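You operate a simulated robot arm through the tools that you are given. There is no shell and no other tool. Be economical: measure what you need, move in short steps, check, and stop when the job is done.

Carry out the task below with a simulated robot arm. There is one attempt and no reset: what you move stays moved.

Task
Mains and air off, then swap the nest at Two for the purple one on top of the side table.
Fine: put the old nest there too; clamp the purple one down; the other nests stay clamped.
Where things are to end (x, y in the base frame): silver nest within 0.06 m of [-0.02, 0.56].

The check looks at the end state, three seconds after you hand in, the way a careful person would. Anything else that was tipped, shoved, dropped, spilled or broken makes it a failure.

Robot
A 6-joint arm with a two-finger parallel gripper on a trunk, on a base that drives. Base frame: it is fixed to the floor where the robot stands at the start and does not move with it; the origin is under the middle of the robot, x ahead of it, y to its left, z up. Units: m, rad, N and s.
With the tool pointing down near the work surface it reaches from about 0.36 to 0.82 m from the robot's upright axis, wherever it stands. Its first joint turns from -2.897 to 2.897 rad. Places, roughly: mains switch [0.5, 0.1, 1]; top of the side table [0.2, 0.5, 0.7]. Payload 3.91 kg.
The tool frame sits at the grasp point between the pads (the TCP): z along the fingers, y along the line on which they close. The tips reach 0.03 m beyond it. Largest opening 0.11 m; finger width 0.02, thickness 0.01; the body of the gripper, 0.048 by 0.112 m, starts 0.055 m behind the TCP.
Orientation is that of the tool frame in the base frame, as [roll, pitch, yaw] about the fixed x, y, z axes, in that order (R = Rz(yaw) Ry(pitch) Rx(roll)). With the fingers straight down and closing along the base's y, the tool's x points along the base's -x, its y along +y and its z along -z.

Tools
- The arm moves only by the tool apply_moves. Its argument "rows" is a list of rows, each a list of 7 numbers: the shift along the tool's x, y, z in units of 150 mm (1.0 is 150 mm), then the turn, a rotation vector about the tool's x, y, z in units of 60 degrees (1.0 is 60 degrees), then the opening, from 0 (shut) to 1 (fully open). In form: [[x, y, z, ax, ay, az, claw], ...]. A call has 1 to 8 rows; each row is the pose to reach, as a shift and turn from the pose commanded when the call began, along the tool's axes at that moment. A call with a number of a shift or a turn outside -1 to 1 is refused whole. A row lasts 0.2 s, in which the tool goes at most 0.05 m and 0.15 rad; a call with a longer step from one row to the next is refused whole, and so is a gripper value outside its range. Where a pose cannot be reached the arm comes as near as it can. A force on the tool above 60 N (or 10 N above the force at the start of the call, whichever is more), or a blocked arm, ends the call early, and 0.2 s more pass. Each finger travels about 0.045 m/s and halts on what it meets, pressing with about 25 N; the grip force reading is that of the motor and also rises with nothing between the fingers. The clock runs only during rows and for 0.2 s after the last one: add rows that repeat a pose to give the fingers time. It gives the time, the measured TCP pose, the force on the tool (base axes), the opening and the grip force at its end, in the units of the frame above (readings bear some noise), with the torque about the TCP (base axes, N m) and any sound that the robot's microphone picked up, and new pictures: "show" is both (left out), scene, wrist or none.
- Cameras (640 x 400 px; columns grow to the right, rows downward): "scene" is now at [0.0035, 0.1512, 1.462]; the picture's right is [0.01, -1.00, 0.00], its down [-0.72, -0.00, -0.69] and it looks along [0.69, 0.00, -0.72] (base axes); focal length 214 px, centre (320, 200). "wrist" rides on the gripper at [0.077, 0.007, -0.114] in the tool frame; the picture's right is [-0.09, 1.00, 0.00], its down [-0.80, -0.07, -0.59] and it looks along [-0.59, -0.05, 0.80] (tool axes); focal length 270 px, centre (320, 200). There is no depth. A picture from a camera that has moved, and an enlarged one, comes with that camera's place and axes in the base frame and with its lens.
- raise_lower(by): slides the trunk up (or, below 0, down) by that many m; the arm and the scene camera ride with it, the base frame stays. It gives what a move gives, with no picture.
- roll_base(legs): drives the robot by 1 to 6 legs, each [ahead, turn to the left] in m and rad, along the robot's own axes; the way and the turn of a leg run together, so that a leg with both is an arc; at most 1.5 m and 3.142 rad a leg. The arm and the cameras ride along, it lands a little off, and it stops where it bumps. It gives what a move gives, and a new picture of the scene camera.
- turn_head(pan, tilt): turns the head with the scene camera to pan (to the left, within 2.705 rad either way) and tilt (down, from -0.506 to 1.204), counted from straight ahead of the robot. It gives what a move gives, and a new picture of the scene camera.
- enlarge(camera, box): a new picture of the part [left, top, right, bottom] of that camera's present view, enlarged. The clock stands still meanwhile.
- finish_job(): hands the job in; it is judged then, once.

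Work in short steps. Places have to be worked out from the pictures, the camera data and where the tool is seen: move nearer, look again, correct. Check each grasp and each placing, and mend what went wrong. You have 120 turns and 260 pictures in all, those below and enlarged ones among them. Open the gripper and draw the arm clear of the work before you hand the job in, unless the task says otherwise; then end with one line.

The tools are called as name(argument=value, ...) on one line, values as JSON. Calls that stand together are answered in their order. apply_moves: Moves the arm, as the interface text tells. Its arguments: {"type":"object","properties":{"rows":{"type":"array"},"show":{"type":"string","enum":["both","scene","wrist","none"]}},"required":["rows"]} The other tools are called the same way: raise_lower (by) slides the trunk up or down; roll_base (legs) drives the base; turn_head (pan, tilt) turns the head that bears the scene camera; enlarge (camera, box) takes an enlarged picture of a part of a camera's view; finish_job () hands the job in.

At the start:

```text
time: 0.0
tool_pos: [0.4293, -0.0258, 1.3488]
orientation: [-3.141, 0.001, -3.142]
wrist_force: [0.0, 0.4, 0.8]
moment: [0.01, 0.01, -0.03]
grip_width: 0.1101
grasp_force: 0.0
trunk travel left (down, up): [-0.425, 0.185]
robot x, y, heading: [-0.0043, 0.0007, -0.002]
head pan, tilt: [0.005, 0.81]
```

scene: 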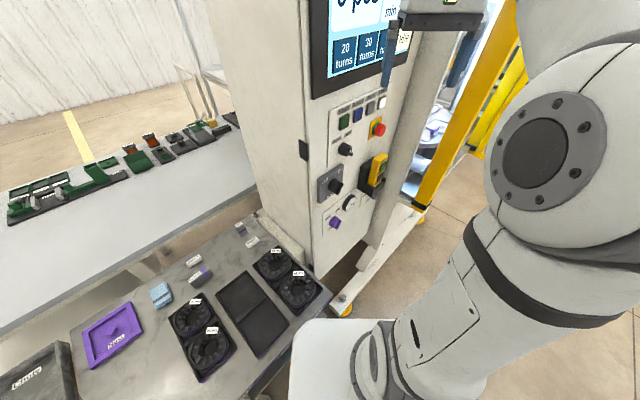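
wrist: 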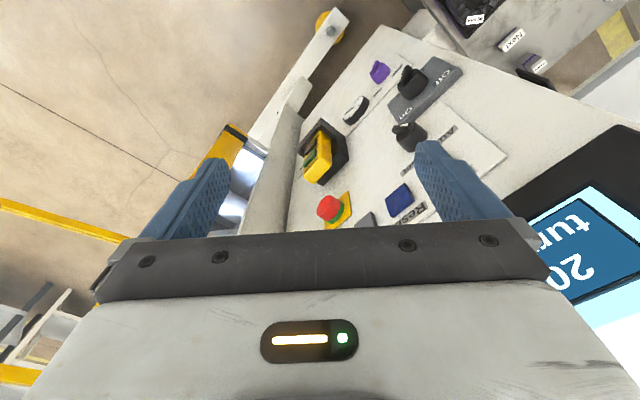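

I see a machine cabinet with a control panel, and a side table with a purple nest. I'll look at the panel and the table enlarged first.

enlarge(camera="scene", box=[290, 70, 430, 250])

enlarge(camera="scene", box=[0, 210, 340, 400])

enlarge(camera="wrist", box=[280, 20, 540, 240])

```text
2.22 times, centred on (360, 160) of scene
camera zoom: at [0.0035, 0.1512, 1.462], right [0.01, -1.0, 0.0], down [-0.72, 0.0, -0.69], along [0.69, 0.0, -0.72], focal length 477 px, centre (231, 289)
```

zoom: 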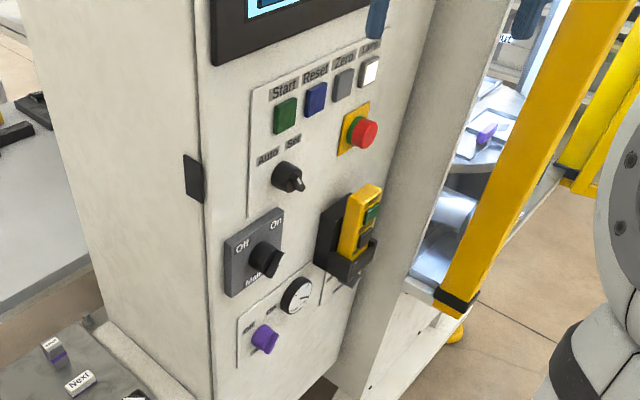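

```text
1.88 times, centred on (170, 305) of scene
camera zoom: at [0.0035, 0.1512, 1.462], right [0.01, -1.0, 0.0], down [-0.72, 0.0, -0.69], along [0.69, 0.0, -0.72], focal length 404 px, centre (602, 2)
```

zoom: 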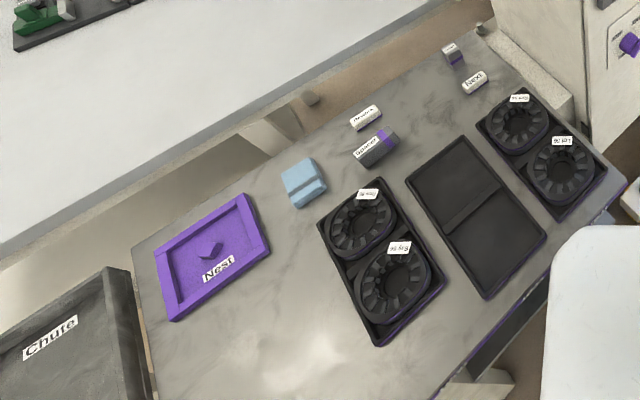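

```text
1.82 times, centred on (410, 130) of wrist
camera zoom: at [0.3508, -0.0184, 1.4644], right [0.09, 1.0, 0.0], down [0.8, -0.07, 0.59], along [0.59, -0.05, -0.8], focal length 491 px, centre (156, 327)
```

zoom: 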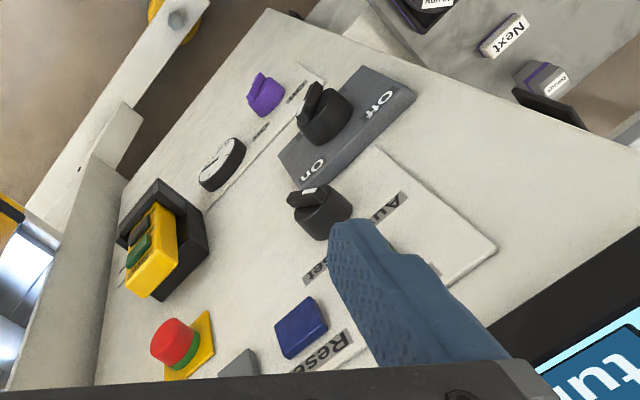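

Mains switch reads Off/On with the knob, apparently turned to On; air is likely the purple knob below. I need to find the turntable and station Two; look right.

turn_head(pan=-0.7, tilt=0.6)

turn_head(pan=1.3, tilt=0.9)

turn_head(pan=0.0, tilt=0.2)

```text
time: 1.1
tool_pos: [0.4283, -0.0251, 1.3486]
orientation: [3.141, 0.0, -3.14]
wrist_force: [-0.6, 0.6, -1.1]
moment: [0.01, 0.0, 0.03]
grip_width: 0.11
grasp_force: 0.1
trunk travel left (down, up): [-0.425, 0.185]
robot x, y, heading: [0.0005, -0.0016, -0.003]
head pan, tilt: [-0.7, 0.6]
camera scene: at [-0.0091, 0.0939, 1.4797], right [-0.64, -0.77, 0.0], down [-0.43, 0.36, -0.82], along [0.63, -0.53, -0.57], focal length 214 px, centre (320, 200)
```

scene: 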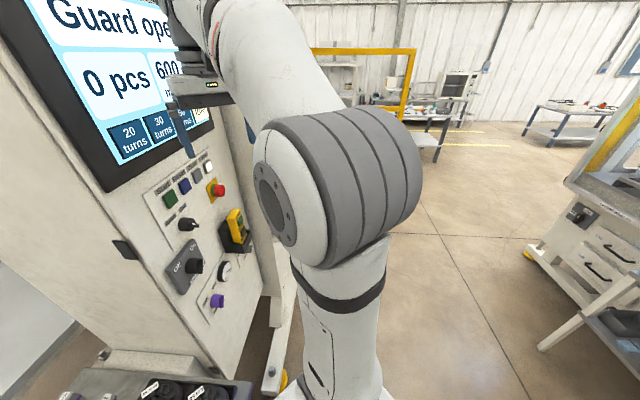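

```text
time: 3.0
tool_pos: [0.4283, -0.0254, 1.3487]
orientation: [-3.142, -0.001, 3.141]
wrist_force: [1.0, 0.6, 0.7]
moment: [-0.02, 0.02, 0.0]
grip_width: 0.11
grasp_force: 0.2
trunk travel left (down, up): [-0.425, 0.185]
robot x, y, heading: [0.0016, 0.0002, -0.001]
head pan, tilt: [1.3, 0.901]
camera scene: at [-0.0565, 0.2235, 1.4549], right [0.96, -0.27, 0.0], down [-0.21, -0.76, -0.62], along [0.17, 0.6, -0.78], focal length 214 px, centre (320, 200)
```

scene: 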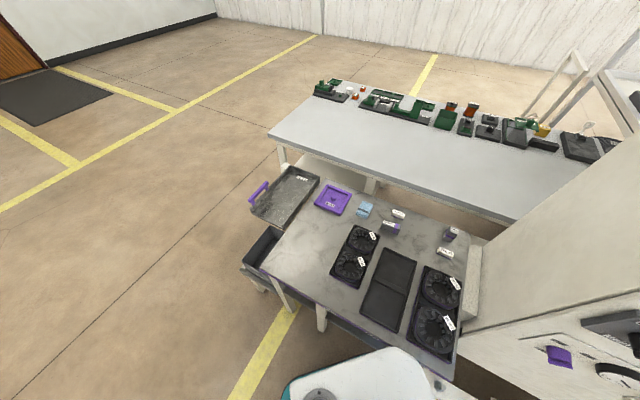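

```text
time: 4.5
tool_pos: [0.4286, -0.0255, 1.3486]
orientation: [3.141, 0.0, 3.142]
wrist_force: [-0.8, -0.3, 0.1]
moment: [0.0, -0.04, 0.04]
grip_width: 0.1097
grasp_force: 0.1
trunk travel left (down, up): [-0.425, 0.185]
robot x, y, heading: [0.0032, -0.0018, 0.002]
head pan, tilt: [0.0, 0.201]
camera scene: at [0.0165, 0.1508, 1.5165], right [0.0, -1.0, 0.0], down [-0.2, 0.0, -0.98], along [0.98, 0.0, -0.2], focal length 214 px, centre (320, 200)
```

scene: 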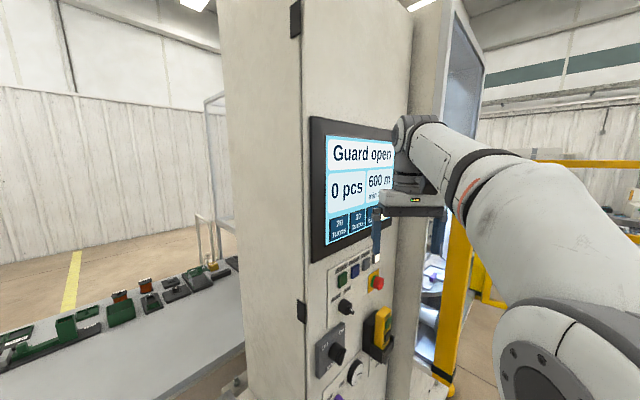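

Triangulating both cameras: mains knob ≈(0.46,0.107,1.05), air knob (purple) ≈(0.48,0.096,0.855), and the panel faces about (-0.7,-0.7). I'll drive so that I stand square to the panel, about 0.7 m off it, which should also show the turntable.

roll_base(legs=[[0, -1.57], [0.4, 0], [0, 2.35]])

```text
time: 16.3
tool_pos: [0.3251, -0.1032, 1.3483]
orientation: [3.14, 0.001, -2.334]
wrist_force: [-0.3, -0.2, -0.2]
moment: [-0.01, -0.05, 0.0]
grip_width: 0.11
grasp_force: 0.0
trunk travel left (down, up): [-0.425, 0.185]
robot x, y, heading: [0.0215, -0.4075, 0.794]
head pan, tilt: [0.0, 0.201]
camera scene: at [-0.0731, -0.2917, 1.5165], right [0.72, -0.7, 0.0], down [-0.14, -0.14, -0.98], along [0.68, 0.7, -0.2], focal length 214 px, centre (320, 200)
```

scene: 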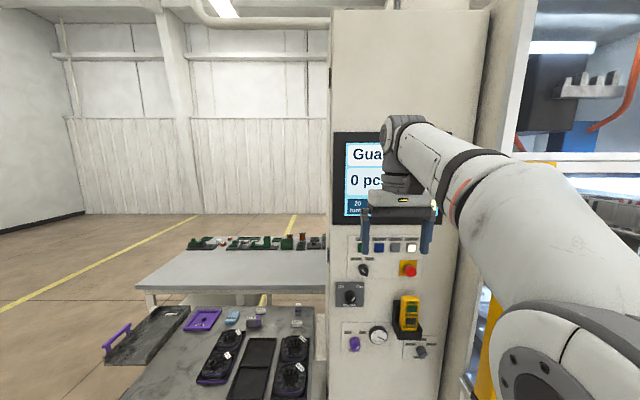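

Now square to the panel. I'll look closely at the controls, and turn the head right to see the turntable.

enlarge(camera="scene", box=[330, 230, 450, 370])

turn_head(pan=-0.75, tilt=0.45)

```text
2.86 times, centred on (390, 300) of scene
camera zoom: at [-0.0731, -0.2917, 1.5165], right [0.72, -0.7, 0.0], down [-0.14, -0.14, -0.98], along [0.68, 0.7, -0.2], focal length 613 px, centre (120, -86)
```

zoom: 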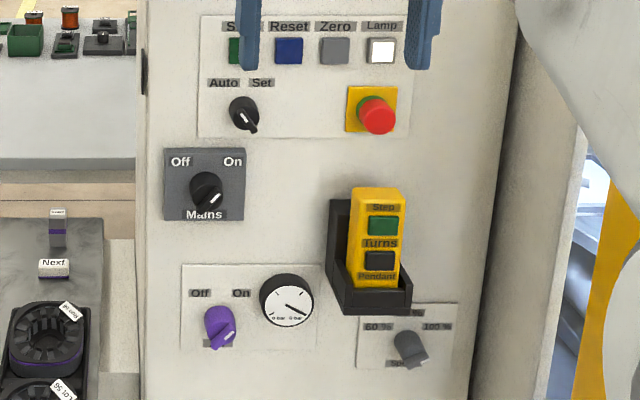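

```text
time: 17.4
tool_pos: [0.3248, -0.1044, 1.3489]
orientation: [3.14, -0.001, -2.336]
wrist_force: [0.0, -0.7, -0.3]
moment: [0.0, -0.02, -0.02]
grip_width: 0.1099
grasp_force: 0.0
trunk travel left (down, up): [-0.425, 0.185]
robot x, y, heading: [0.0258, -0.4083, 0.799]
head pan, tilt: [-0.75, 0.45]
camera scene: at [-0.0461, -0.354, 1.4933], right [0.05, -1.0, 0.0], down [-0.43, -0.02, -0.9], along [0.9, 0.04, -0.43], focal length 214 px, centre (320, 200)
```

scene: 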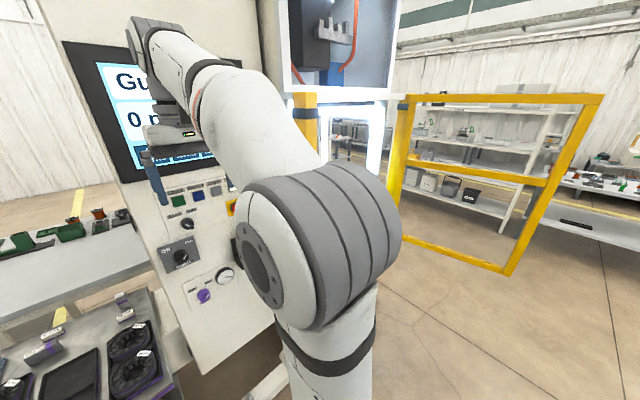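

Now I aim the tool at the panel: rotate about the tool's y by -90° in two calls while lowering.

apply_moves(rows=[[0, 0, 0.14, 0, -0.14, 0, 1], [0, 0, 0.28, 0, -0.28, 0, 1], [0, 0, 0.42, 0, -0.42, 0, 1], [0, 0, 0.56, 0, -0.56, 0, 1], [0, 0, 0.7, 0, -0.7, 0, 1], [0, 0, 0.84, 0, -0.84, 0, 1], [0, 0, 0.98, 0, -0.98, 0, 1]], show="none")

```text
time: 19.0
tool_pos: [0.3267, -0.1002, 1.1897]
orientation: [3.141, 0.991, -2.331]
wrist_force: [0.4, 0.4, -0.3]
moment: [-0.01, 0.0, -0.01]
grip_width: 0.1099
grasp_force: 0.0
trunk travel left (down, up): [-0.425, 0.185]
robot x, y, heading: [0.0222, -0.4076, 0.801]
head pan, tilt: [-0.75, 0.45]
```

Finish the rotation and go down to about mains height.

apply_moves(rows=[[0.18, 0, 0.11, 0, -0.13, 0, 1], [0.37, 0, 0.22, 0, -0.26, 0, 1], [0.55, 0, 0.33, 0, -0.39, 0, 1], [0.74, 0, 0.45, 0, -0.52, 0, 1]], show="wrist")

```text
time: 20.0
tool_pos: [0.394, -0.0297, 1.1279]
orientation: [3.066, 1.567, -2.413]
wrist_force: [-0.1, 0.7, -1.3]
moment: [0.0, 0.0, 0.02]
grip_width: 0.1103
grasp_force: 0.1
out of reach, approached as far as the arm can: row 1, 2, 3, 4
trunk travel left (down, up): [-0.425, 0.185]
robot x, y, heading: [0.0239, -0.4086, 0.802]
head pan, tilt: [-0.75, 0.45]
camera wrist: at [0.3096, -0.107, 1.0524], right [-0.72, 0.69, 0.09], down [-0.36, -0.48, 0.8], along [0.6, 0.55, 0.59], focal length 270 px, centre (320, 200)
```

wrist: 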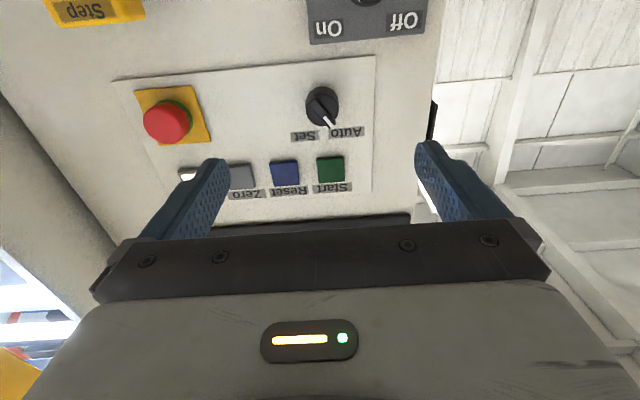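

The arm can't fold this close; I'll use the trunk to lower instead, then look.

raise_lower(by=-0.13)

enlarge(camera="wrist", box=[100, 0, 460, 225])

```text
time: 21.6
tool_pos: [0.3941, -0.0309, 1.0]
orientation: [-3.124, 1.57, -2.318]
wrist_force: [-0.8, 0.8, 0.0]
moment: [0.01, -0.01, -0.01]
grip_width: 0.1098
grasp_force: 0.0
trunk travel left (down, up): [-0.295, 0.315]
robot x, y, heading: [0.0239, -0.4097, 0.798]
head pan, tilt: [-0.75, 0.45]
```

```text
1.78 times, centred on (280, 112) of wrist
camera zoom: at [0.3081, -0.1084, 0.9241], right [-0.72, 0.69, 0.09], down [-0.36, -0.48, 0.8], along [0.59, 0.55, 0.59], focal length 480 px, centre (391, 356)
```

zoom: 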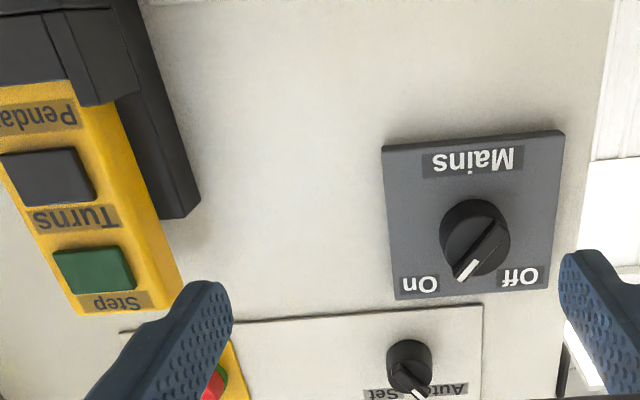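

Pointer is at On; turning it CCW ~90° brings it to Off. Knob ≈(0.459,0.107,1.04). I'll move to a standoff in front of it, rotating the tool +45° so the fingers straddle the fin.

apply_moves(rows=[[-0.045, 0.055, 0.07, 0, 0, 0.125, 0.8], [-0.09, 0.11, 0.14, 0, 0, 0.25, 0.7], [-0.135, 0.16, 0.21, 0, 0, 0.375, 0.6], [-0.18, 0.21, 0.28, 0, 0, 0.5, 0.5], [-0.22, 0.27, 0.35, 0, 0, 0.625, 0.45], [-0.267, 0.32, 0.42, 0, 0, 0.75, 0.45], [-0.267, 0.32, 0.42, 0, 0, 0.75, 0.45]], show="wrist")

```text
time: 23.2
tool_pos: [0.4038, 0.0495, 1.0405]
orientation: [1.573, 0.783, 2.382]
wrist_force: [-0.3, 0.0, -0.4]
moment: [-0.03, 0.02, 0.0]
grip_width: 0.0496
grasp_force: 0.1
trunk travel left (down, up): [-0.295, 0.315]
robot x, y, heading: [0.0219, -0.4096, 0.8]
head pan, tilt: [-0.75, 0.45]
camera wrist: at [0.28, 0.0072, 0.993], right [-0.46, 0.44, 0.77], down [0.04, -0.86, 0.52], along [0.89, 0.27, 0.38], focal length 270 px, centre (320, 200)
```

wrist: 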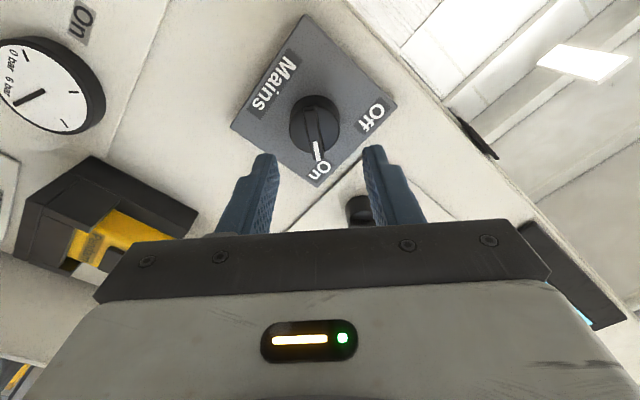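

Fin aligned between the fingers. Advance 6 cm and check.

apply_moves(rows=[[0.03, 0, 0.13, 0, 0, 0, 0.45], [0.03, 0, 0.27, 0, 0, 0, 0.45], [0.03, 0, 0.37, 0, 0, 0, 0.45]], show="wrist")

```text
time: 24.0
tool_pos: [0.4397, 0.0911, 1.0379]
orientation: [1.572, 0.786, 2.379]
wrist_force: [-0.3, -0.3, 0.3]
moment: [0.03, -0.02, 0.0]
grip_width: 0.0492
grasp_force: 0.1
trunk travel left (down, up): [-0.295, 0.315]
robot x, y, heading: [0.0258, -0.4026, 0.802]
head pan, tilt: [-0.75, 0.45]
camera wrist: at [0.3168, 0.0493, 0.9883], right [-0.46, 0.44, 0.77], down [0.03, -0.86, 0.52], along [0.89, 0.27, 0.38], focal length 270 px, centre (320, 200)
```

wrist: 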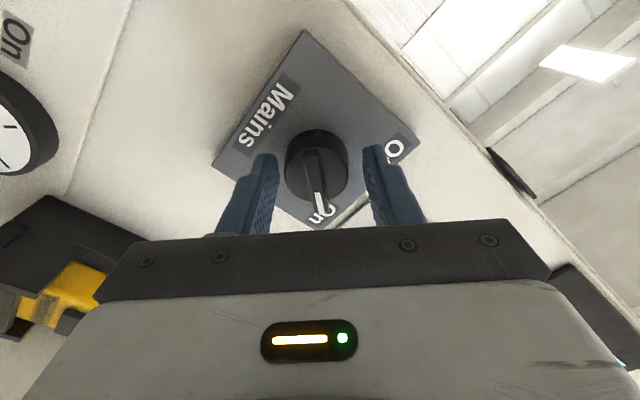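

Advance another 2.2 cm (force guarded).

apply_moves(rows=[[0, 0, 0.05, 0, 0, 0, 0.45], [0, 0, 0.1, 0, 0, 0, 0.45], [0, 0, 0.15, 0, 0, 0, 0.45]], show="wrist")

```text
time: 24.8
tool_pos: [0.4472, 0.0991, 1.0367]
orientation: [1.579, 0.783, 2.385]
wrist_force: [-31.5, -30.9, 5.1]
moment: [0.07, -0.39, -0.39]
grip_width: 0.0502
grasp_force: 0.9
trunk travel left (down, up): [-0.295, 0.315]
robot x, y, heading: [0.0241, -0.4115, 0.802]
head pan, tilt: [-0.75, 0.45]
stopped in row 3: the force on the tool passed its limit at 71 N (the readings are from after the stop); the commanded pose is now the measured one
camera wrist: at [0.3241, 0.0579, 0.9885], right [-0.46, 0.45, 0.77], down [0.04, -0.85, 0.52], along [0.89, 0.27, 0.38], focal length 270 px, centre (320, 200)
```

wrist: 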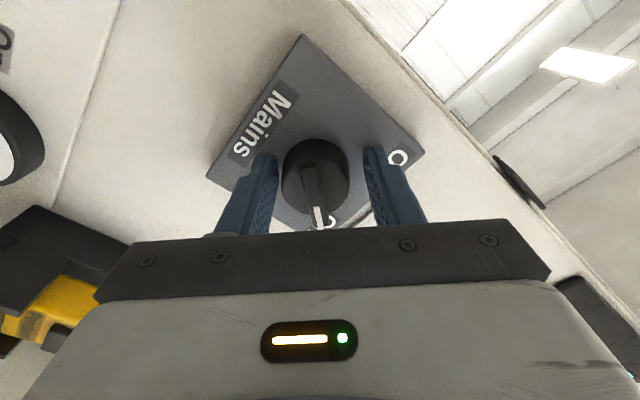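

Tips touch the plate. Back off 6 mm and close on the knob.

apply_moves(rows=[[0, 0, -0.04, 0, 0, 0, 0.45], [0, 0, -0.05, 0, 0, 0, 0.2], [0, 0, -0.05, 0, 0, 0, 0], [0, 0, -0.05, 0, 0, 0, 0], [0, 0, -0.05, 0, 0, 0, 0]], show="wrist")

```text
time: 26.0
tool_pos: [0.4462, 0.0999, 1.0318]
orientation: [1.586, 0.784, 2.391]
wrist_force: [2.9, 7.4, 5.3]
moment: [-0.04, -0.05, 0.34]
grip_width: 0.0396
grasp_force: 44.8
trunk travel left (down, up): [-0.295, 0.315]
robot x, y, heading: [0.0222, -0.4065, 0.799]
head pan, tilt: [-0.75, 0.45]
camera wrist: at [0.3236, 0.0576, 0.9848], right [-0.46, 0.45, 0.77], down [0.04, -0.85, 0.52], along [0.89, 0.27, 0.37], focal length 270 px, centre (320, 200)
```

wrist: 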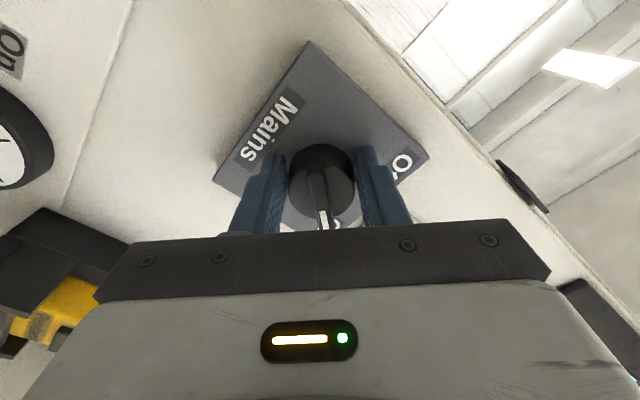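

Gripping the round knob (4 cm). Turn it CCW (negative about tool z).

apply_moves(rows=[[0, 0, 0, 0, 0, -0.13, 0], [0, 0, 0, 0, 0, -0.26, 0], [0, 0, 0, 0, 0, -0.39, 0], [0, 0, 0, 0, 0, -0.52, 0], [0, 0, 0, 0, 0, -0.65, 0], [0, 0, 0, 0, 0, -0.78, 0]], show="wrist")

```text
time: 27.4
tool_pos: [0.4508, 0.0957, 1.0289]
orientation: [-2.114, 1.538, -1.31]
wrist_force: [25.0, -29.1, -14.1]
moment: [0.13, 0.32, -1.22]
grip_width: 0.0394
grasp_force: 44.6
trunk travel left (down, up): [-0.295, 0.315]
robot x, y, heading: [0.0224, -0.4098, 0.8]
head pan, tilt: [-0.75, 0.45]
camera wrist: at [0.3665, 0.0156, 0.9555], right [-0.72, 0.69, 0.06], down [-0.37, -0.45, 0.81], along [0.59, 0.56, 0.58], focal length 270 px, centre (320, 200)
```

wrist: 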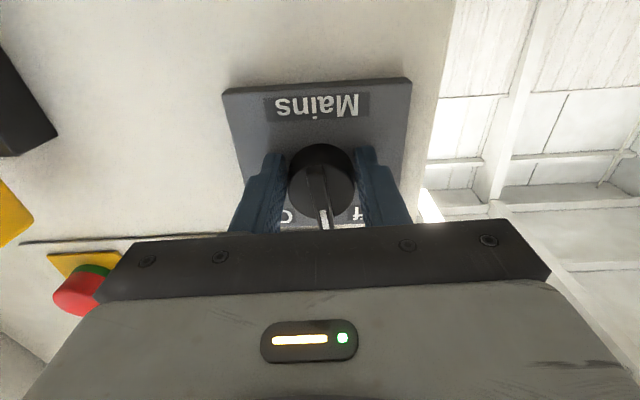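

It turns with the grip. Continue to -45°, easing the side load by shifting a little right.

apply_moves(rows=[[0.01, -0.02, 0, 0, 0, -0.1, 0], [0.02, -0.03, 0, 0, 0, -0.22, 0], [0.02, -0.035, 0, 0, 0, -0.34, 0], [0.02, -0.035, 0, 0, 0, -0.46, 0], [0.02, -0.035, 0, 0, 0, -0.58, 0], [0.02, -0.035, 0, 0, 0, -0.68, 0], [0.02, -0.035, 0, 0, 0, -0.74, 0]], show="wrist")

```text
time: 29.0
tool_pos: [0.4532, 0.0906, 1.0336]
orientation: [-1.578, 0.767, -0.77]
wrist_force: [33.9, -17.3, 19.6]
moment: [0.88, 0.18, -0.91]
grip_width: 0.0396
grasp_force: 44.6
trunk travel left (down, up): [-0.295, 0.315]
robot x, y, heading: [0.0232, -0.4137, 0.801]
head pan, tilt: [-0.75, 0.45]
camera wrist: at [0.4104, -0.0264, 0.9759], right [-0.55, 0.52, -0.66], down [-0.79, -0.06, 0.61], along [0.28, 0.85, 0.45], focal length 270 px, centre (320, 200)
```

wrist: 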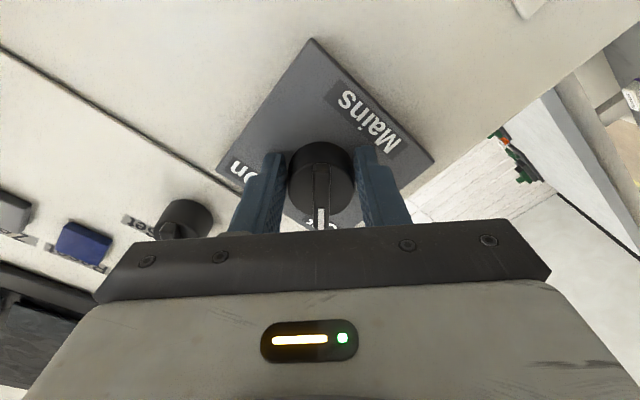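

Knob is at the Off position. Open slightly and withdraw, then check.

apply_moves(rows=[[0, 0, 0, 0, 0, 0, 0.5], [0, 0, -0.05, 0, 0, 0, 0.5], [0, 0, -0.25, 0, 0, 0, 0.5], [0, 0, -0.5, 0, 0, 0, 0.5], [0, 0, -0.7, 0, 0, 0, 0.5]], show="wrist")

turn_head(pan=0.0, tilt=0.45)

```text
time: 30.2
tool_pos: [0.3772, 0.0184, 1.0313]
orientation: [-1.588, 0.765, -0.774]
wrist_force: [0.0, 0.3, -0.1]
moment: [0.01, -0.03, -0.02]
grip_width: 0.0548
grasp_force: 0.0
trunk travel left (down, up): [-0.295, 0.315]
robot x, y, heading: [0.0215, -0.4083, 0.797]
head pan, tilt: [-0.75, 0.45]
camera wrist: at [0.3327, -0.0996, 0.9755], right [-0.55, 0.51, -0.66], down [-0.79, -0.06, 0.61], along [0.28, 0.86, 0.44], focal length 270 px, centre (320, 200)
```

wrist: 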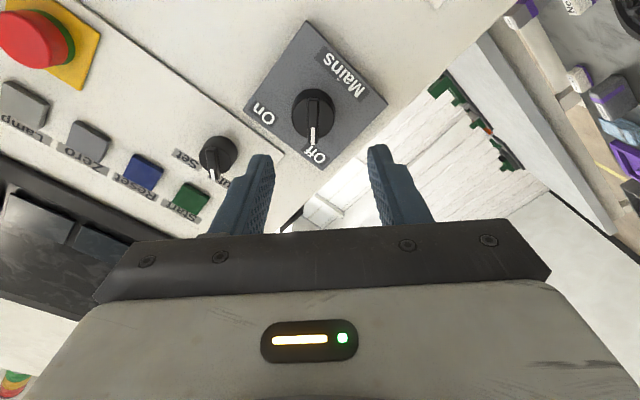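

```text
time: 31.3
tool_pos: [0.3766, 0.0199, 1.0318]
orientation: [-1.586, 0.762, -0.774]
wrist_force: [0.4, 0.4, -0.5]
moment: [0.02, -0.02, 0.0]
grip_width: 0.0551
grasp_force: 0.1
trunk travel left (down, up): [-0.295, 0.315]
robot x, y, heading: [0.0246, -0.4098, 0.801]
head pan, tilt: [0.0, 0.45]
camera scene: at [-0.0741, -0.2931, 1.3633], right [0.72, -0.7, 0.0], down [-0.3, -0.31, -0.9], along [0.63, 0.65, -0.44], focal length 214 px, centre (320, 200)
```

scene: 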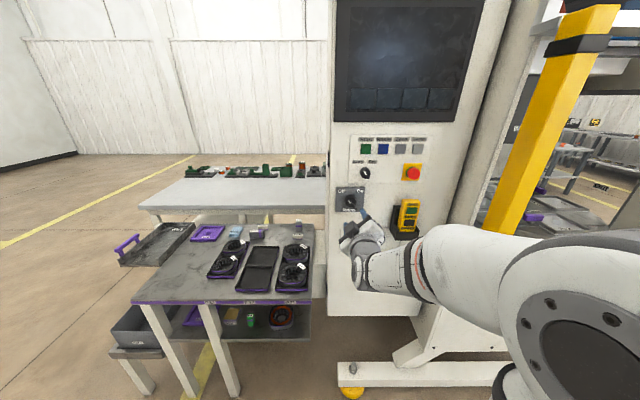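

Screen is dark: mains is off. Now rotate back halfway, shift right 2 cm and lower the trunk to the air knob's height.

apply_moves(rows=[[0.02, -0.02, 0, 0, 0, 0.13, 0.45], [0.04, -0.04, 0, 0, 0, 0.26, 0.45], [0.06, -0.06, 0, 0, 0, 0.39, 0.45], [0.08, -0.08, 0, 0, 0, 0.52, 0.45], [0.1, -0.1, 0, 0, 0, 0.65, 0.45], [0.1, -0.1, 0, 0, 0, 0.75, 0.45]], show="none")

raise_lower(by=-0.185)

enlarge(camera="wrist", box=[160, 0, 480, 200])

```text
time: 32.7
tool_pos: [0.3925, 0.0056, 1.032]
orientation: [-2.13, 1.549, -1.321]
wrist_force: [0.9, 0.5, 0.2]
moment: [-0.03, 0.0, 0.0]
grip_width: 0.0497
grasp_force: 0.0
trunk travel left (down, up): [-0.295, 0.315]
robot x, y, heading: [0.0237, -0.405, 0.8]
head pan, tilt: [0.0, 0.45]
```

```text
time: 34.7
tool_pos: [0.3923, 0.0047, 0.8466]
orientation: [-2.083, 1.548, -1.274]
wrist_force: [0.1, 0.9, -0.1]
moment: [-0.01, 0.01, 0.03]
grip_width: 0.0495
grasp_force: 0.0
trunk travel left (down, up): [-0.11, 0.5]
robot x, y, heading: [0.0197, -0.4099, 0.802]
head pan, tilt: [0.0, 0.45]
```

```text
2.00 times, centred on (320, 100) of wrist
camera zoom: at [0.3087, -0.0748, 0.7716], right [-0.72, 0.69, 0.07], down [-0.37, -0.46, 0.81], along [0.59, 0.56, 0.58], focal length 541 px, centre (320, 400)
```

zoom: 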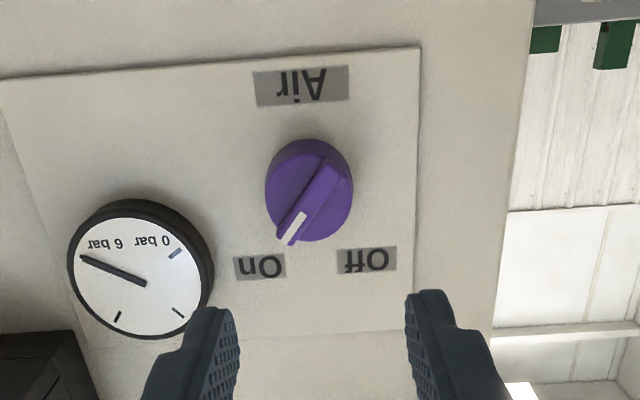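

Air pointer also at On. Rotate +45°, centre on the knob (≈0.479,0.090,0.833), then advance.

apply_moves(rows=[[0.03, -0.01, 0, 0, 0, 0.13, 0.45], [0.06, -0.02, 0, 0, 0, 0.26, 0.45], [0.09, -0.027, 0.06, 0, 0, 0.39, 0.45], [0.09, -0.027, 0.12, 0, 0, 0.52, 0.45], [0.09, -0.027, 0.18, 0, 0, 0.65, 0.45], [0.09, -0.027, 0.25, 0, 0, 0.75, 0.45], [0.09, -0.027, 0.4, 0, 0, 0.75, 0.45]], show="wrist")

```text
time: 36.3
tool_pos: [0.4366, 0.0445, 0.8318]
orientation: [1.589, 0.805, 2.392]
wrist_force: [0.2, -0.4, 0.1]
moment: [-0.04, 0.03, 0.0]
grip_width: 0.0493
grasp_force: 0.0
trunk travel left (down, up): [-0.11, 0.5]
robot x, y, heading: [0.0182, -0.4092, 0.802]
head pan, tilt: [0.0, 0.45]
camera wrist: at [0.3151, 0.0022, 0.7834], right [-0.47, 0.46, 0.75], down [0.03, -0.84, 0.54], along [0.88, 0.28, 0.38], focal length 270 px, centre (320, 200)
```

wrist: 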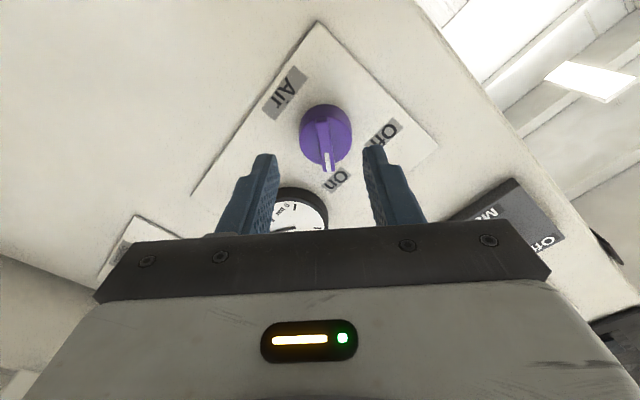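

Nearly centred. Advance with guarded steps until the tips are just at the plate.

apply_moves(rows=[[0.015, 0.015, 0.12, 0, 0, 0, 0.45], [0.015, 0.015, 0.2, 0, 0, 0, 0.45], [0.015, 0.015, 0.26, 0, 0, 0, 0.45], [0.015, 0.015, 0.3, 0, 0, 0, 0.45]], show="wrist")

```text
time: 37.3
tool_pos: [0.4665, 0.0814, 0.8331]
orientation: [1.587, 0.807, 2.392]
wrist_force: [-0.6, 0.2, 0.5]
moment: [0.01, 0.0, 0.04]
grip_width: 0.0496
grasp_force: 0.2
trunk travel left (down, up): [-0.11, 0.5]
robot x, y, heading: [0.0242, -0.4106, 0.8]
head pan, tilt: [0.0, 0.45]
camera wrist: at [0.3433, 0.0381, 0.7835], right [-0.47, 0.46, 0.75], down [0.03, -0.84, 0.54], along [0.88, 0.28, 0.38], focal length 270 px, centre (320, 200)
```

wrist: 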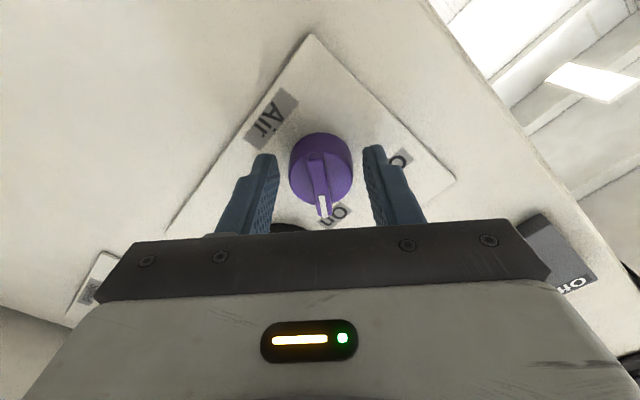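

Knob is between the fingers. Go 4 mm deeper and close.

apply_moves(rows=[[0, 0, 0.03, 0, 0, 0, 0.45], [0, 0, 0.03, 0, 0, 0, 0.2], [0, 0, 0.03, 0, 0, 0, 0], [0, 0, 0.03, 0, 0, 0, 0], [0, 0, 0.03, 0, 0, 0, 0]], show="wrist")

```text
time: 38.5
tool_pos: [0.4685, 0.0849, 0.8314]
orientation: [1.59, 0.806, 2.392]
wrist_force: [1.4, -0.2, -1.5]
moment: [-0.03, 0.09, -0.06]
grip_width: 0.0389
grasp_force: 44.4
trunk travel left (down, up): [-0.11, 0.5]
robot x, y, heading: [0.0244, -0.4075, 0.797]
head pan, tilt: [0.0, 0.45]
camera wrist: at [0.3466, 0.0415, 0.7834], right [-0.47, 0.46, 0.75], down [0.03, -0.84, 0.54], along [0.88, 0.28, 0.38], focal length 270 px, centre (320, 200)
```

wrist: 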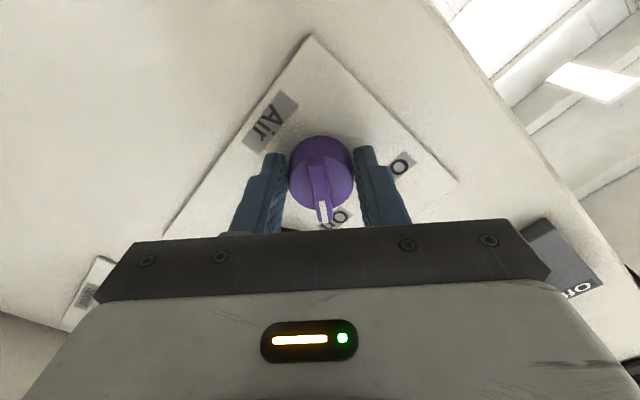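

Gripped, low side load. Turn CCW in two calls.

apply_moves(rows=[[0, 0, 0, 0, 0, -0.13, 0], [0, 0, 0, 0, 0, -0.26, 0], [0, 0, 0, 0, 0, -0.39, 0], [0, 0, 0, 0, 0, -0.52, 0], [0, 0, 0, 0, 0, -0.65, 0], [0, 0, 0, 0, 0, -0.78, 0]], show="none")

```text
time: 39.9
tool_pos: [0.4709, 0.0815, 0.8295]
orientation: [-1.872, 1.518, -1.068]
wrist_force: [22.8, -24.1, -12.6]
moment: [-0.38, 0.63, -1.19]
grip_width: 0.0388
grasp_force: 45.2
trunk travel left (down, up): [-0.11, 0.5]
robot x, y, heading: [0.0198, -0.4142, 0.805]
head pan, tilt: [0.0, 0.45]
```

Similar side load; continue with a small ease to the right, then release and withdraw in the next call.

apply_moves(rows=[[0.01, -0.02, 0, 0, 0, -0.1, 0], [0.01, -0.035, 0, 0, 0, -0.22, 0], [0.01, -0.045, 0, 0, 0, -0.34, 0], [0.01, -0.05, 0, 0, 0, -0.46, 0], [0.01, -0.05, 0, 0, 0, -0.58, 0], [0.01, -0.05, 0, 0, 0, -0.68, 0], [0.01, -0.05, 0, 0, 0, -0.74, 0]], show="none")

apply_moves(rows=[[0, 0, 0, 0, 0, 0, 0.5], [0, 0, -0.05, 0, 0, 0, 0.5], [0, 0, -0.25, 0, 0, 0, 0.5], [0, 0, -0.5, 0, 0, 0, 0.5], [0, 0, -0.75, 0, 0, 0, 0.5]], show="wrist")

```text
time: 41.5
tool_pos: [0.4743, 0.0776, 0.831]
orientation: [-1.581, 0.742, -0.773]
wrist_force: [6.8, 0.2, 6.1]
moment: [0.32, 0.22, -0.12]
grip_width: 0.0387
grasp_force: 44.5
trunk travel left (down, up): [-0.11, 0.5]
robot x, y, heading: [0.0233, -0.4112, 0.796]
head pan, tilt: [0.0, 0.45]
```

```text
time: 42.7
tool_pos: [0.3963, -0.0053, 0.8326]
orientation: [-1.588, 0.744, -0.773]
wrist_force: [-0.3, 0.5, -1.4]
moment: [-0.02, -0.03, -0.02]
grip_width: 0.0549
grasp_force: 0.0
trunk travel left (down, up): [-0.11, 0.5]
robot x, y, heading: [0.0217, -0.4061, 0.8]
head pan, tilt: [0.0, 0.45]
camera wrist: at [0.3538, -0.1236, 0.7782], right [-0.54, 0.5, -0.67], down [-0.8, -0.05, 0.6], along [0.27, 0.86, 0.43], focal length 270 px, centre (320, 200)
```

wrist: 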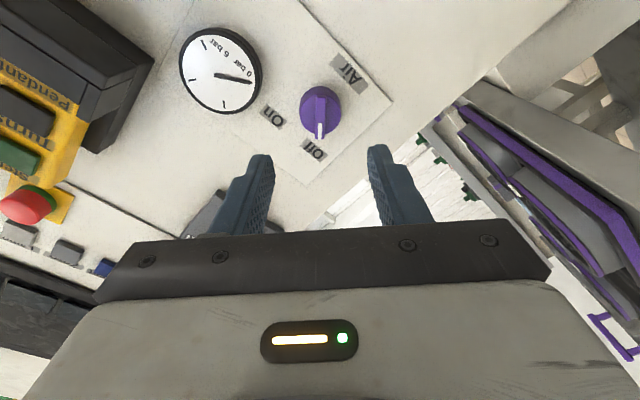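

Air is off (gauge at 0). Now retract: untwist, raise the trunk, and return the tool to pointing down.

apply_moves(rows=[[0, 0, 0, 0, 0, 0.13, 0.5], [0, 0, 0, 0, 0, 0.26, 0.5], [0, 0, 0, 0, 0, 0.39, 0.5], [0, 0, 0, 0, 0, 0.52, 0.5], [0, 0, 0, 0, 0, 0.65, 0.5], [0, 0, 0, 0, 0, 0.73, 0.5]], show="none")

raise_lower(by=0.4)

apply_moves(rows=[[0, 0, -0.1, 0, 0.14, 0, 0.5], [0, 0, -0.2, 0, 0.28, 0, 0.5], [0, 0, -0.3, 0, 0.42, 0, 0.5], [0, 0, -0.4, 0, 0.56, 0, 0.5], [0, 0, -0.5, 0, 0.7, 0, 0.5], [0, 0, -0.5, 0, 0.84, 0, 0.5], [0, 0, -0.5, 0, 0.98, 0, 0.5]], show="none")

apply_moves(rows=[[0, 0, 0, 0, 0.13, 0, 0.5], [0, 0, 0, 0, 0.26, 0, 0.5], [0, 0, 0, 0, 0.39, 0, 0.5], [0, 0, 0, 0, 0.52, 0, 0.5]], show="none")

turn_head(pan=-0.6, tilt=0.5)

```text
time: 44.1
tool_pos: [0.3959, -0.004, 0.8326]
orientation: [-1.762, 1.51, -0.955]
wrist_force: [0.5, 0.5, 0.1]
moment: [-0.01, 0.01, 0.02]
grip_width: 0.055
grasp_force: 0.1
trunk travel left (down, up): [-0.11, 0.5]
robot x, y, heading: [0.0259, -0.4104, 0.797]
head pan, tilt: [0.0, 0.45]
```

```text
time: 48.0
tool_pos: [0.3965, -0.0031, 1.2321]
orientation: [-1.756, 1.506, -0.949]
wrist_force: [-0.1, 0.4, 0.1]
moment: [0.02, 0.02, -0.04]
grip_width: 0.0549
grasp_force: 0.1
trunk travel left (down, up): [-0.51, 0.1]
robot x, y, heading: [0.028, -0.411, 0.801]
head pan, tilt: [0.0, 0.45]
```

```text
time: 49.5
tool_pos: [0.3251, -0.0417, 1.2238]
orientation: [-3.038, 0.589, -2.288]
wrist_force: [-1.3, -0.3, 0.1]
moment: [0.02, 0.0, -0.04]
grip_width: 0.0548
grasp_force: 0.0
out of reach, approached as far as the arm can: row 4, 5, 6, 7
trunk travel left (down, up): [-0.51, 0.1]
robot x, y, heading: [0.0214, -0.4084, 0.802]
head pan, tilt: [0.0, 0.45]
```

```text
time: 50.5
tool_pos: [0.3196, -0.0413, 1.2037]
orientation: [-2.896, 0.098, -2.334]
wrist_force: [0.1, 0.2, 0.4]
moment: [0.01, 0.02, 0.02]
grip_width: 0.055
grasp_force: 0.1
out of reach, approached as far as the arm can: row 1, 2, 3, 4
trunk travel left (down, up): [-0.51, 0.1]
robot x, y, heading: [0.0202, -0.4115, 0.797]
head pan, tilt: [0.0, 0.45]
```

```text
time: 51.5
tool_pos: [0.3187, -0.0419, 1.2037]
orientation: [-2.896, 0.103, -2.333]
wrist_force: [0.2, -0.1, 0.4]
moment: [-0.01, 0.01, -0.04]
grip_width: 0.055
grasp_force: 0.0
trunk travel left (down, up): [-0.51, 0.1]
robot x, y, heading: [0.0196, -0.4072, 0.796]
head pan, tilt: [-0.6, 0.499]
camera scene: at [-0.0489, -0.3407, 1.5738], right [0.2, -0.98, 0.0], down [-0.47, -0.1, -0.88], along [0.86, 0.17, -0.48], focal length 214 px, centre (320, 200)
```

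scene: 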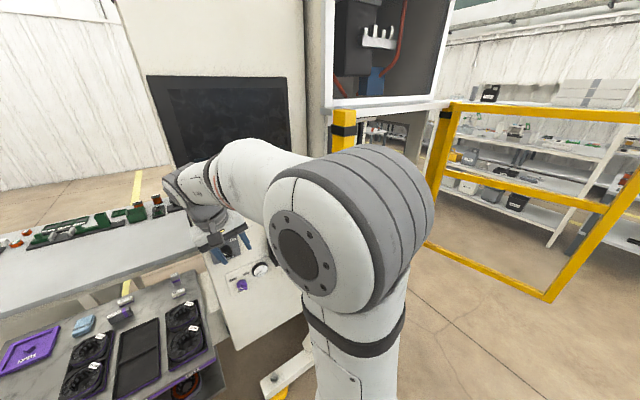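

The opening of the machine is further right along the panel plane. Drive sideways ~0.88 m to face it.

roll_base(legs=[[0, -1.85], [0.85, 0], [0, 1.85]])

turn_head(pan=0.0, tilt=0.5)

```text
time: 62.4
tool_pos: [0.8972, -1.3114, 1.2054]
orientation: [-2.904, 0.104, 2.701]
wrist_force: [-0.2, 0.5, -0.3]
moment: [0.03, 0.0, -0.01]
grip_width: 0.0551
grasp_force: 0.0
trunk travel left (down, up): [-0.51, 0.1]
robot x, y, heading: [0.4549, -1.1473, -0.49]
head pan, tilt: [-0.6, 0.499]
stopped in leg 3: the robot was blocked; the commanded pose is now the measured one
camera scene: at [0.4933, -1.0725, 1.5748], right [-0.89, -0.46, -0.01], down [-0.22, 0.43, -0.88], along [0.41, -0.77, -0.48], focal length 214 px, centre (320, 200)
```

scene: 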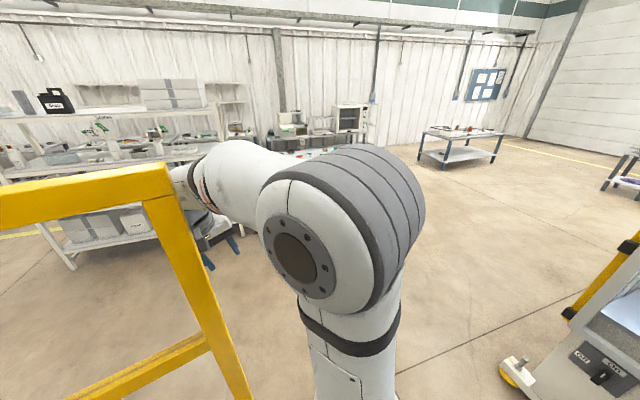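

```text
time: 63.4
tool_pos: [0.8979, -1.3102, 1.2048]
orientation: [-2.904, 0.102, 2.703]
wrist_force: [-0.2, -0.2, 0.0]
moment: [0.0, -0.03, -0.01]
grip_width: 0.0551
grasp_force: 0.1
trunk travel left (down, up): [-0.51, 0.1]
robot x, y, heading: [0.4573, -1.144, -0.49]
head pan, tilt: [0.0, 0.499]
camera scene: at [0.531, -1.0354, 1.5755], right [-0.47, -0.88, -0.01], down [-0.42, 0.23, -0.88], along [0.78, -0.41, -0.48], focal length 214 px, centre (320, 200)
```

scene: 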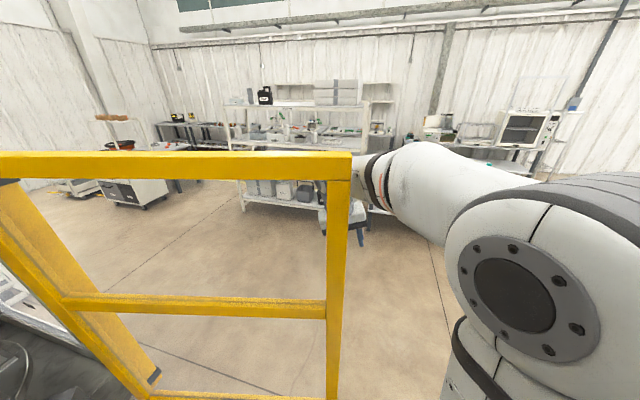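

The arm met the open guard door (its end near (0.85,-1.25)). I swing away from it to the right, the long way round, to face the opening from inside the door.

roll_base(legs=[[0, -1.2]])

turn_head(pan=1.8, tilt=0.5)

```text
time: 66.8
tool_pos: [0.4716, -1.6199, 1.2035]
orientation: [-2.894, 0.102, 1.497]
wrist_force: [0.1, -0.2, 0.8]
moment: [0.02, 0.01, -0.01]
grip_width: 0.0553
grasp_force: 0.1
trunk travel left (down, up): [-0.51, 0.1]
robot x, y, heading: [0.4748, -1.1491, -1.694]
head pan, tilt: [0.0, 0.499]
camera scene: at [0.6203, -1.1819, 1.5739], right [-0.99, 0.12, 0.0], down [0.06, 0.48, -0.88], along [-0.11, -0.87, -0.48], focal length 214 px, centre (320, 200)
```

scene: 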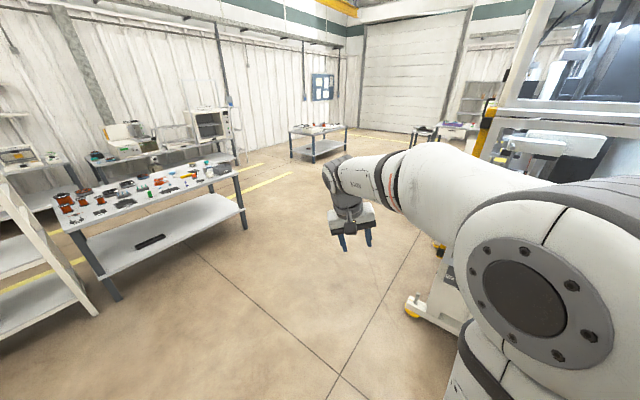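

```text
time: 68.6
tool_pos: [0.4721, -1.6218, 1.2043]
orientation: [-2.894, 0.103, 1.497]
wrist_force: [-0.4, 0.8, 0.0]
moment: [0.02, -0.04, -0.02]
grip_width: 0.055
grasp_force: 0.0
trunk travel left (down, up): [-0.51, 0.1]
robot x, y, heading: [0.4744, -1.1528, -1.694]
head pan, tilt: [1.799, 0.499]
camera scene: at [0.7224, -1.0821, 1.5738], right [0.11, -0.99, 0.0], down [-0.48, -0.05, -0.88], along [0.87, 0.09, -0.48], focal length 214 px, centre (320, 200)
```

scene: 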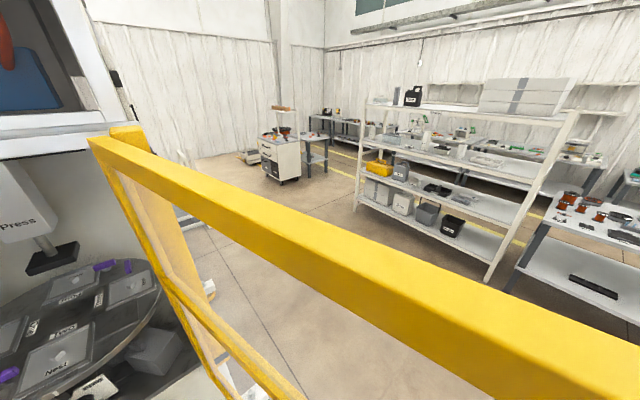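

Turntable is in view at the left. Look at it directly.

turn_head(pan=2.5, tilt=0.6)

```text
time: 69.7
tool_pos: [0.4718, -1.6215, 1.2029]
orientation: [-2.895, 0.103, 1.498]
wrist_force: [-0.2, 0.1, -0.2]
moment: [0.0, 0.02, 0.0]
grip_width: 0.0549
grasp_force: 0.1
trunk travel left (down, up): [-0.51, 0.1]
robot x, y, heading: [0.4738, -1.1481, -1.694]
head pan, tilt: [2.499, 0.6]
camera scene: at [0.6931, -1.028, 1.5647], right [0.72, -0.69, 0.0], down [-0.39, -0.41, -0.83], along [0.57, 0.6, -0.56], focal length 214 px, centre (320, 200)
```

scene: 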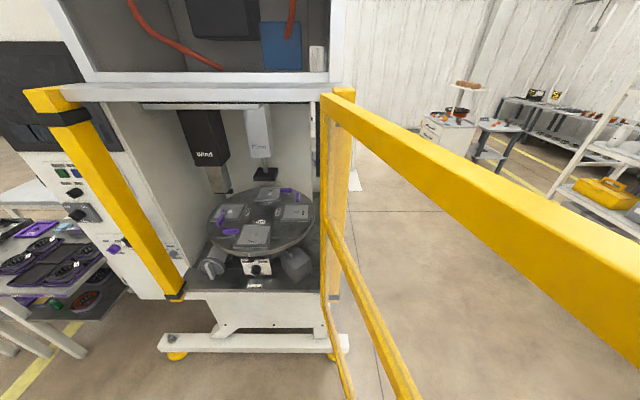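

enlarge(camera="scene", box=[180, 160, 340, 300])

```text
2.86 times, centred on (260, 230) of scene
camera zoom: at [0.6931, -1.028, 1.5647], right [0.72, -0.69, 0.0], down [-0.39, -0.41, -0.83], along [0.57, 0.6, -0.56], focal length 613 px, centre (491, 114)
```

zoom: 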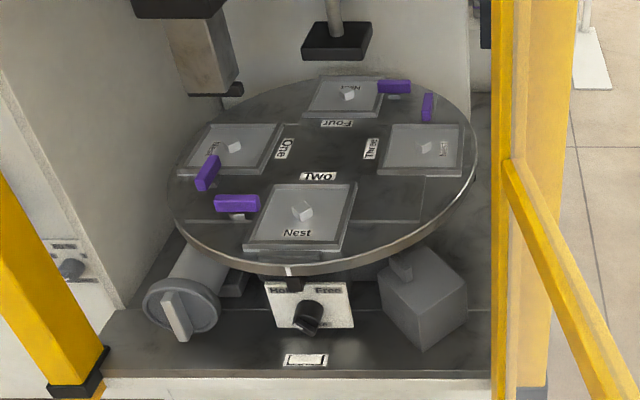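

Nest Two is at the table's front with its purple lever at its left. I'll come round to the inside of the door in front of it.

roll_base(legs=[[0, -1.4], [0, -1.34]])

roll_base(legs=[[0.275, 0], [0, -1.06]])

turn_head(pan=0.0, tilt=0.6)

```text
time: 76.8
tool_pos: [0.2847, -0.7229, 1.2039]
orientation: [-2.891, 0.104, -1.224]
wrist_force: [-0.5, 0.0, -0.3]
moment: [0.02, -0.03, -0.01]
grip_width: 0.0551
grasp_force: 0.1
trunk travel left (down, up): [-0.51, 0.1]
robot x, y, heading: [0.4486, -1.1614, 1.877]
head pan, tilt: [2.499, 0.6]
camera scene: at [0.2959, -1.3623, 1.5647], right [-0.94, 0.33, 0.0], down [0.19, 0.53, -0.83], along [-0.27, -0.78, -0.56], focal length 214 px, centre (320, 200)
```

scene: 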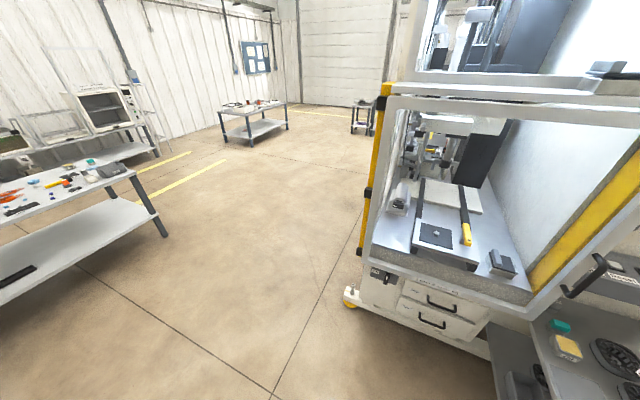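

```text
time: 81.4
tool_pos: [0.6773, -0.5473, 1.2038]
orientation: [-2.891, 0.105, -2.312]
wrist_force: [0.6, 0.1, 0.2]
moment: [-0.02, 0.02, 0.04]
grip_width: 0.0548
grasp_force: 0.1
trunk travel left (down, up): [-0.51, 0.1]
robot x, y, heading: [0.3509, -0.8833, 0.796]
head pan, tilt: [2.499, 0.6]
camera scene: at [0.1054, -0.8471, 1.5649], right [-0.15, 0.99, 0.0], down [0.56, 0.09, -0.83], along [-0.82, -0.13, -0.56], focal length 214 px, centre (320, 200)
```

scene: 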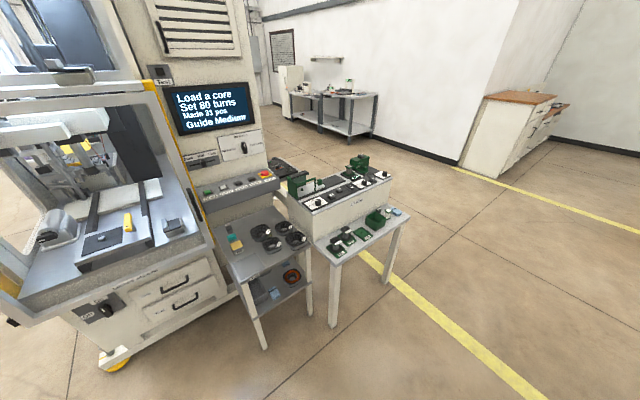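

```text
time: 83.7
tool_pos: [0.6767, -0.5477, 1.203]
orientation: [-2.893, 0.105, -2.309]
wrist_force: [0.2, 0.5, -0.5]
moment: [-0.01, -0.01, -0.01]
grip_width: 0.0548
grasp_force: 0.1
trunk travel left (down, up): [-0.51, 0.1]
robot x, y, heading: [0.3551, -0.8849, 0.793]
head pan, tilt: [0.0, 0.6]
camera scene: at [0.2535, -0.7703, 1.5647], right [0.72, -0.7, 0.0], down [-0.39, -0.4, -0.83], along [0.58, 0.59, -0.56], focal length 214 px, centre (320, 200)
```

scene: 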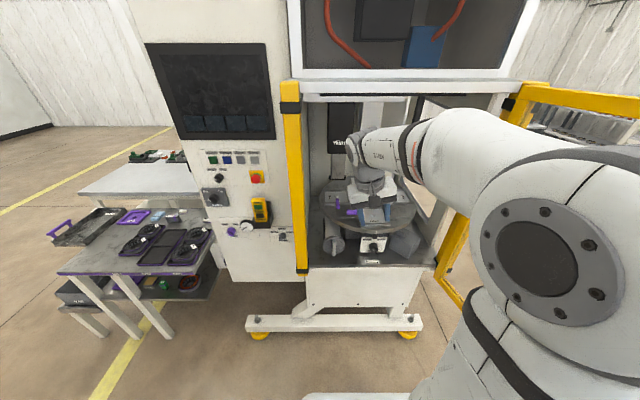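

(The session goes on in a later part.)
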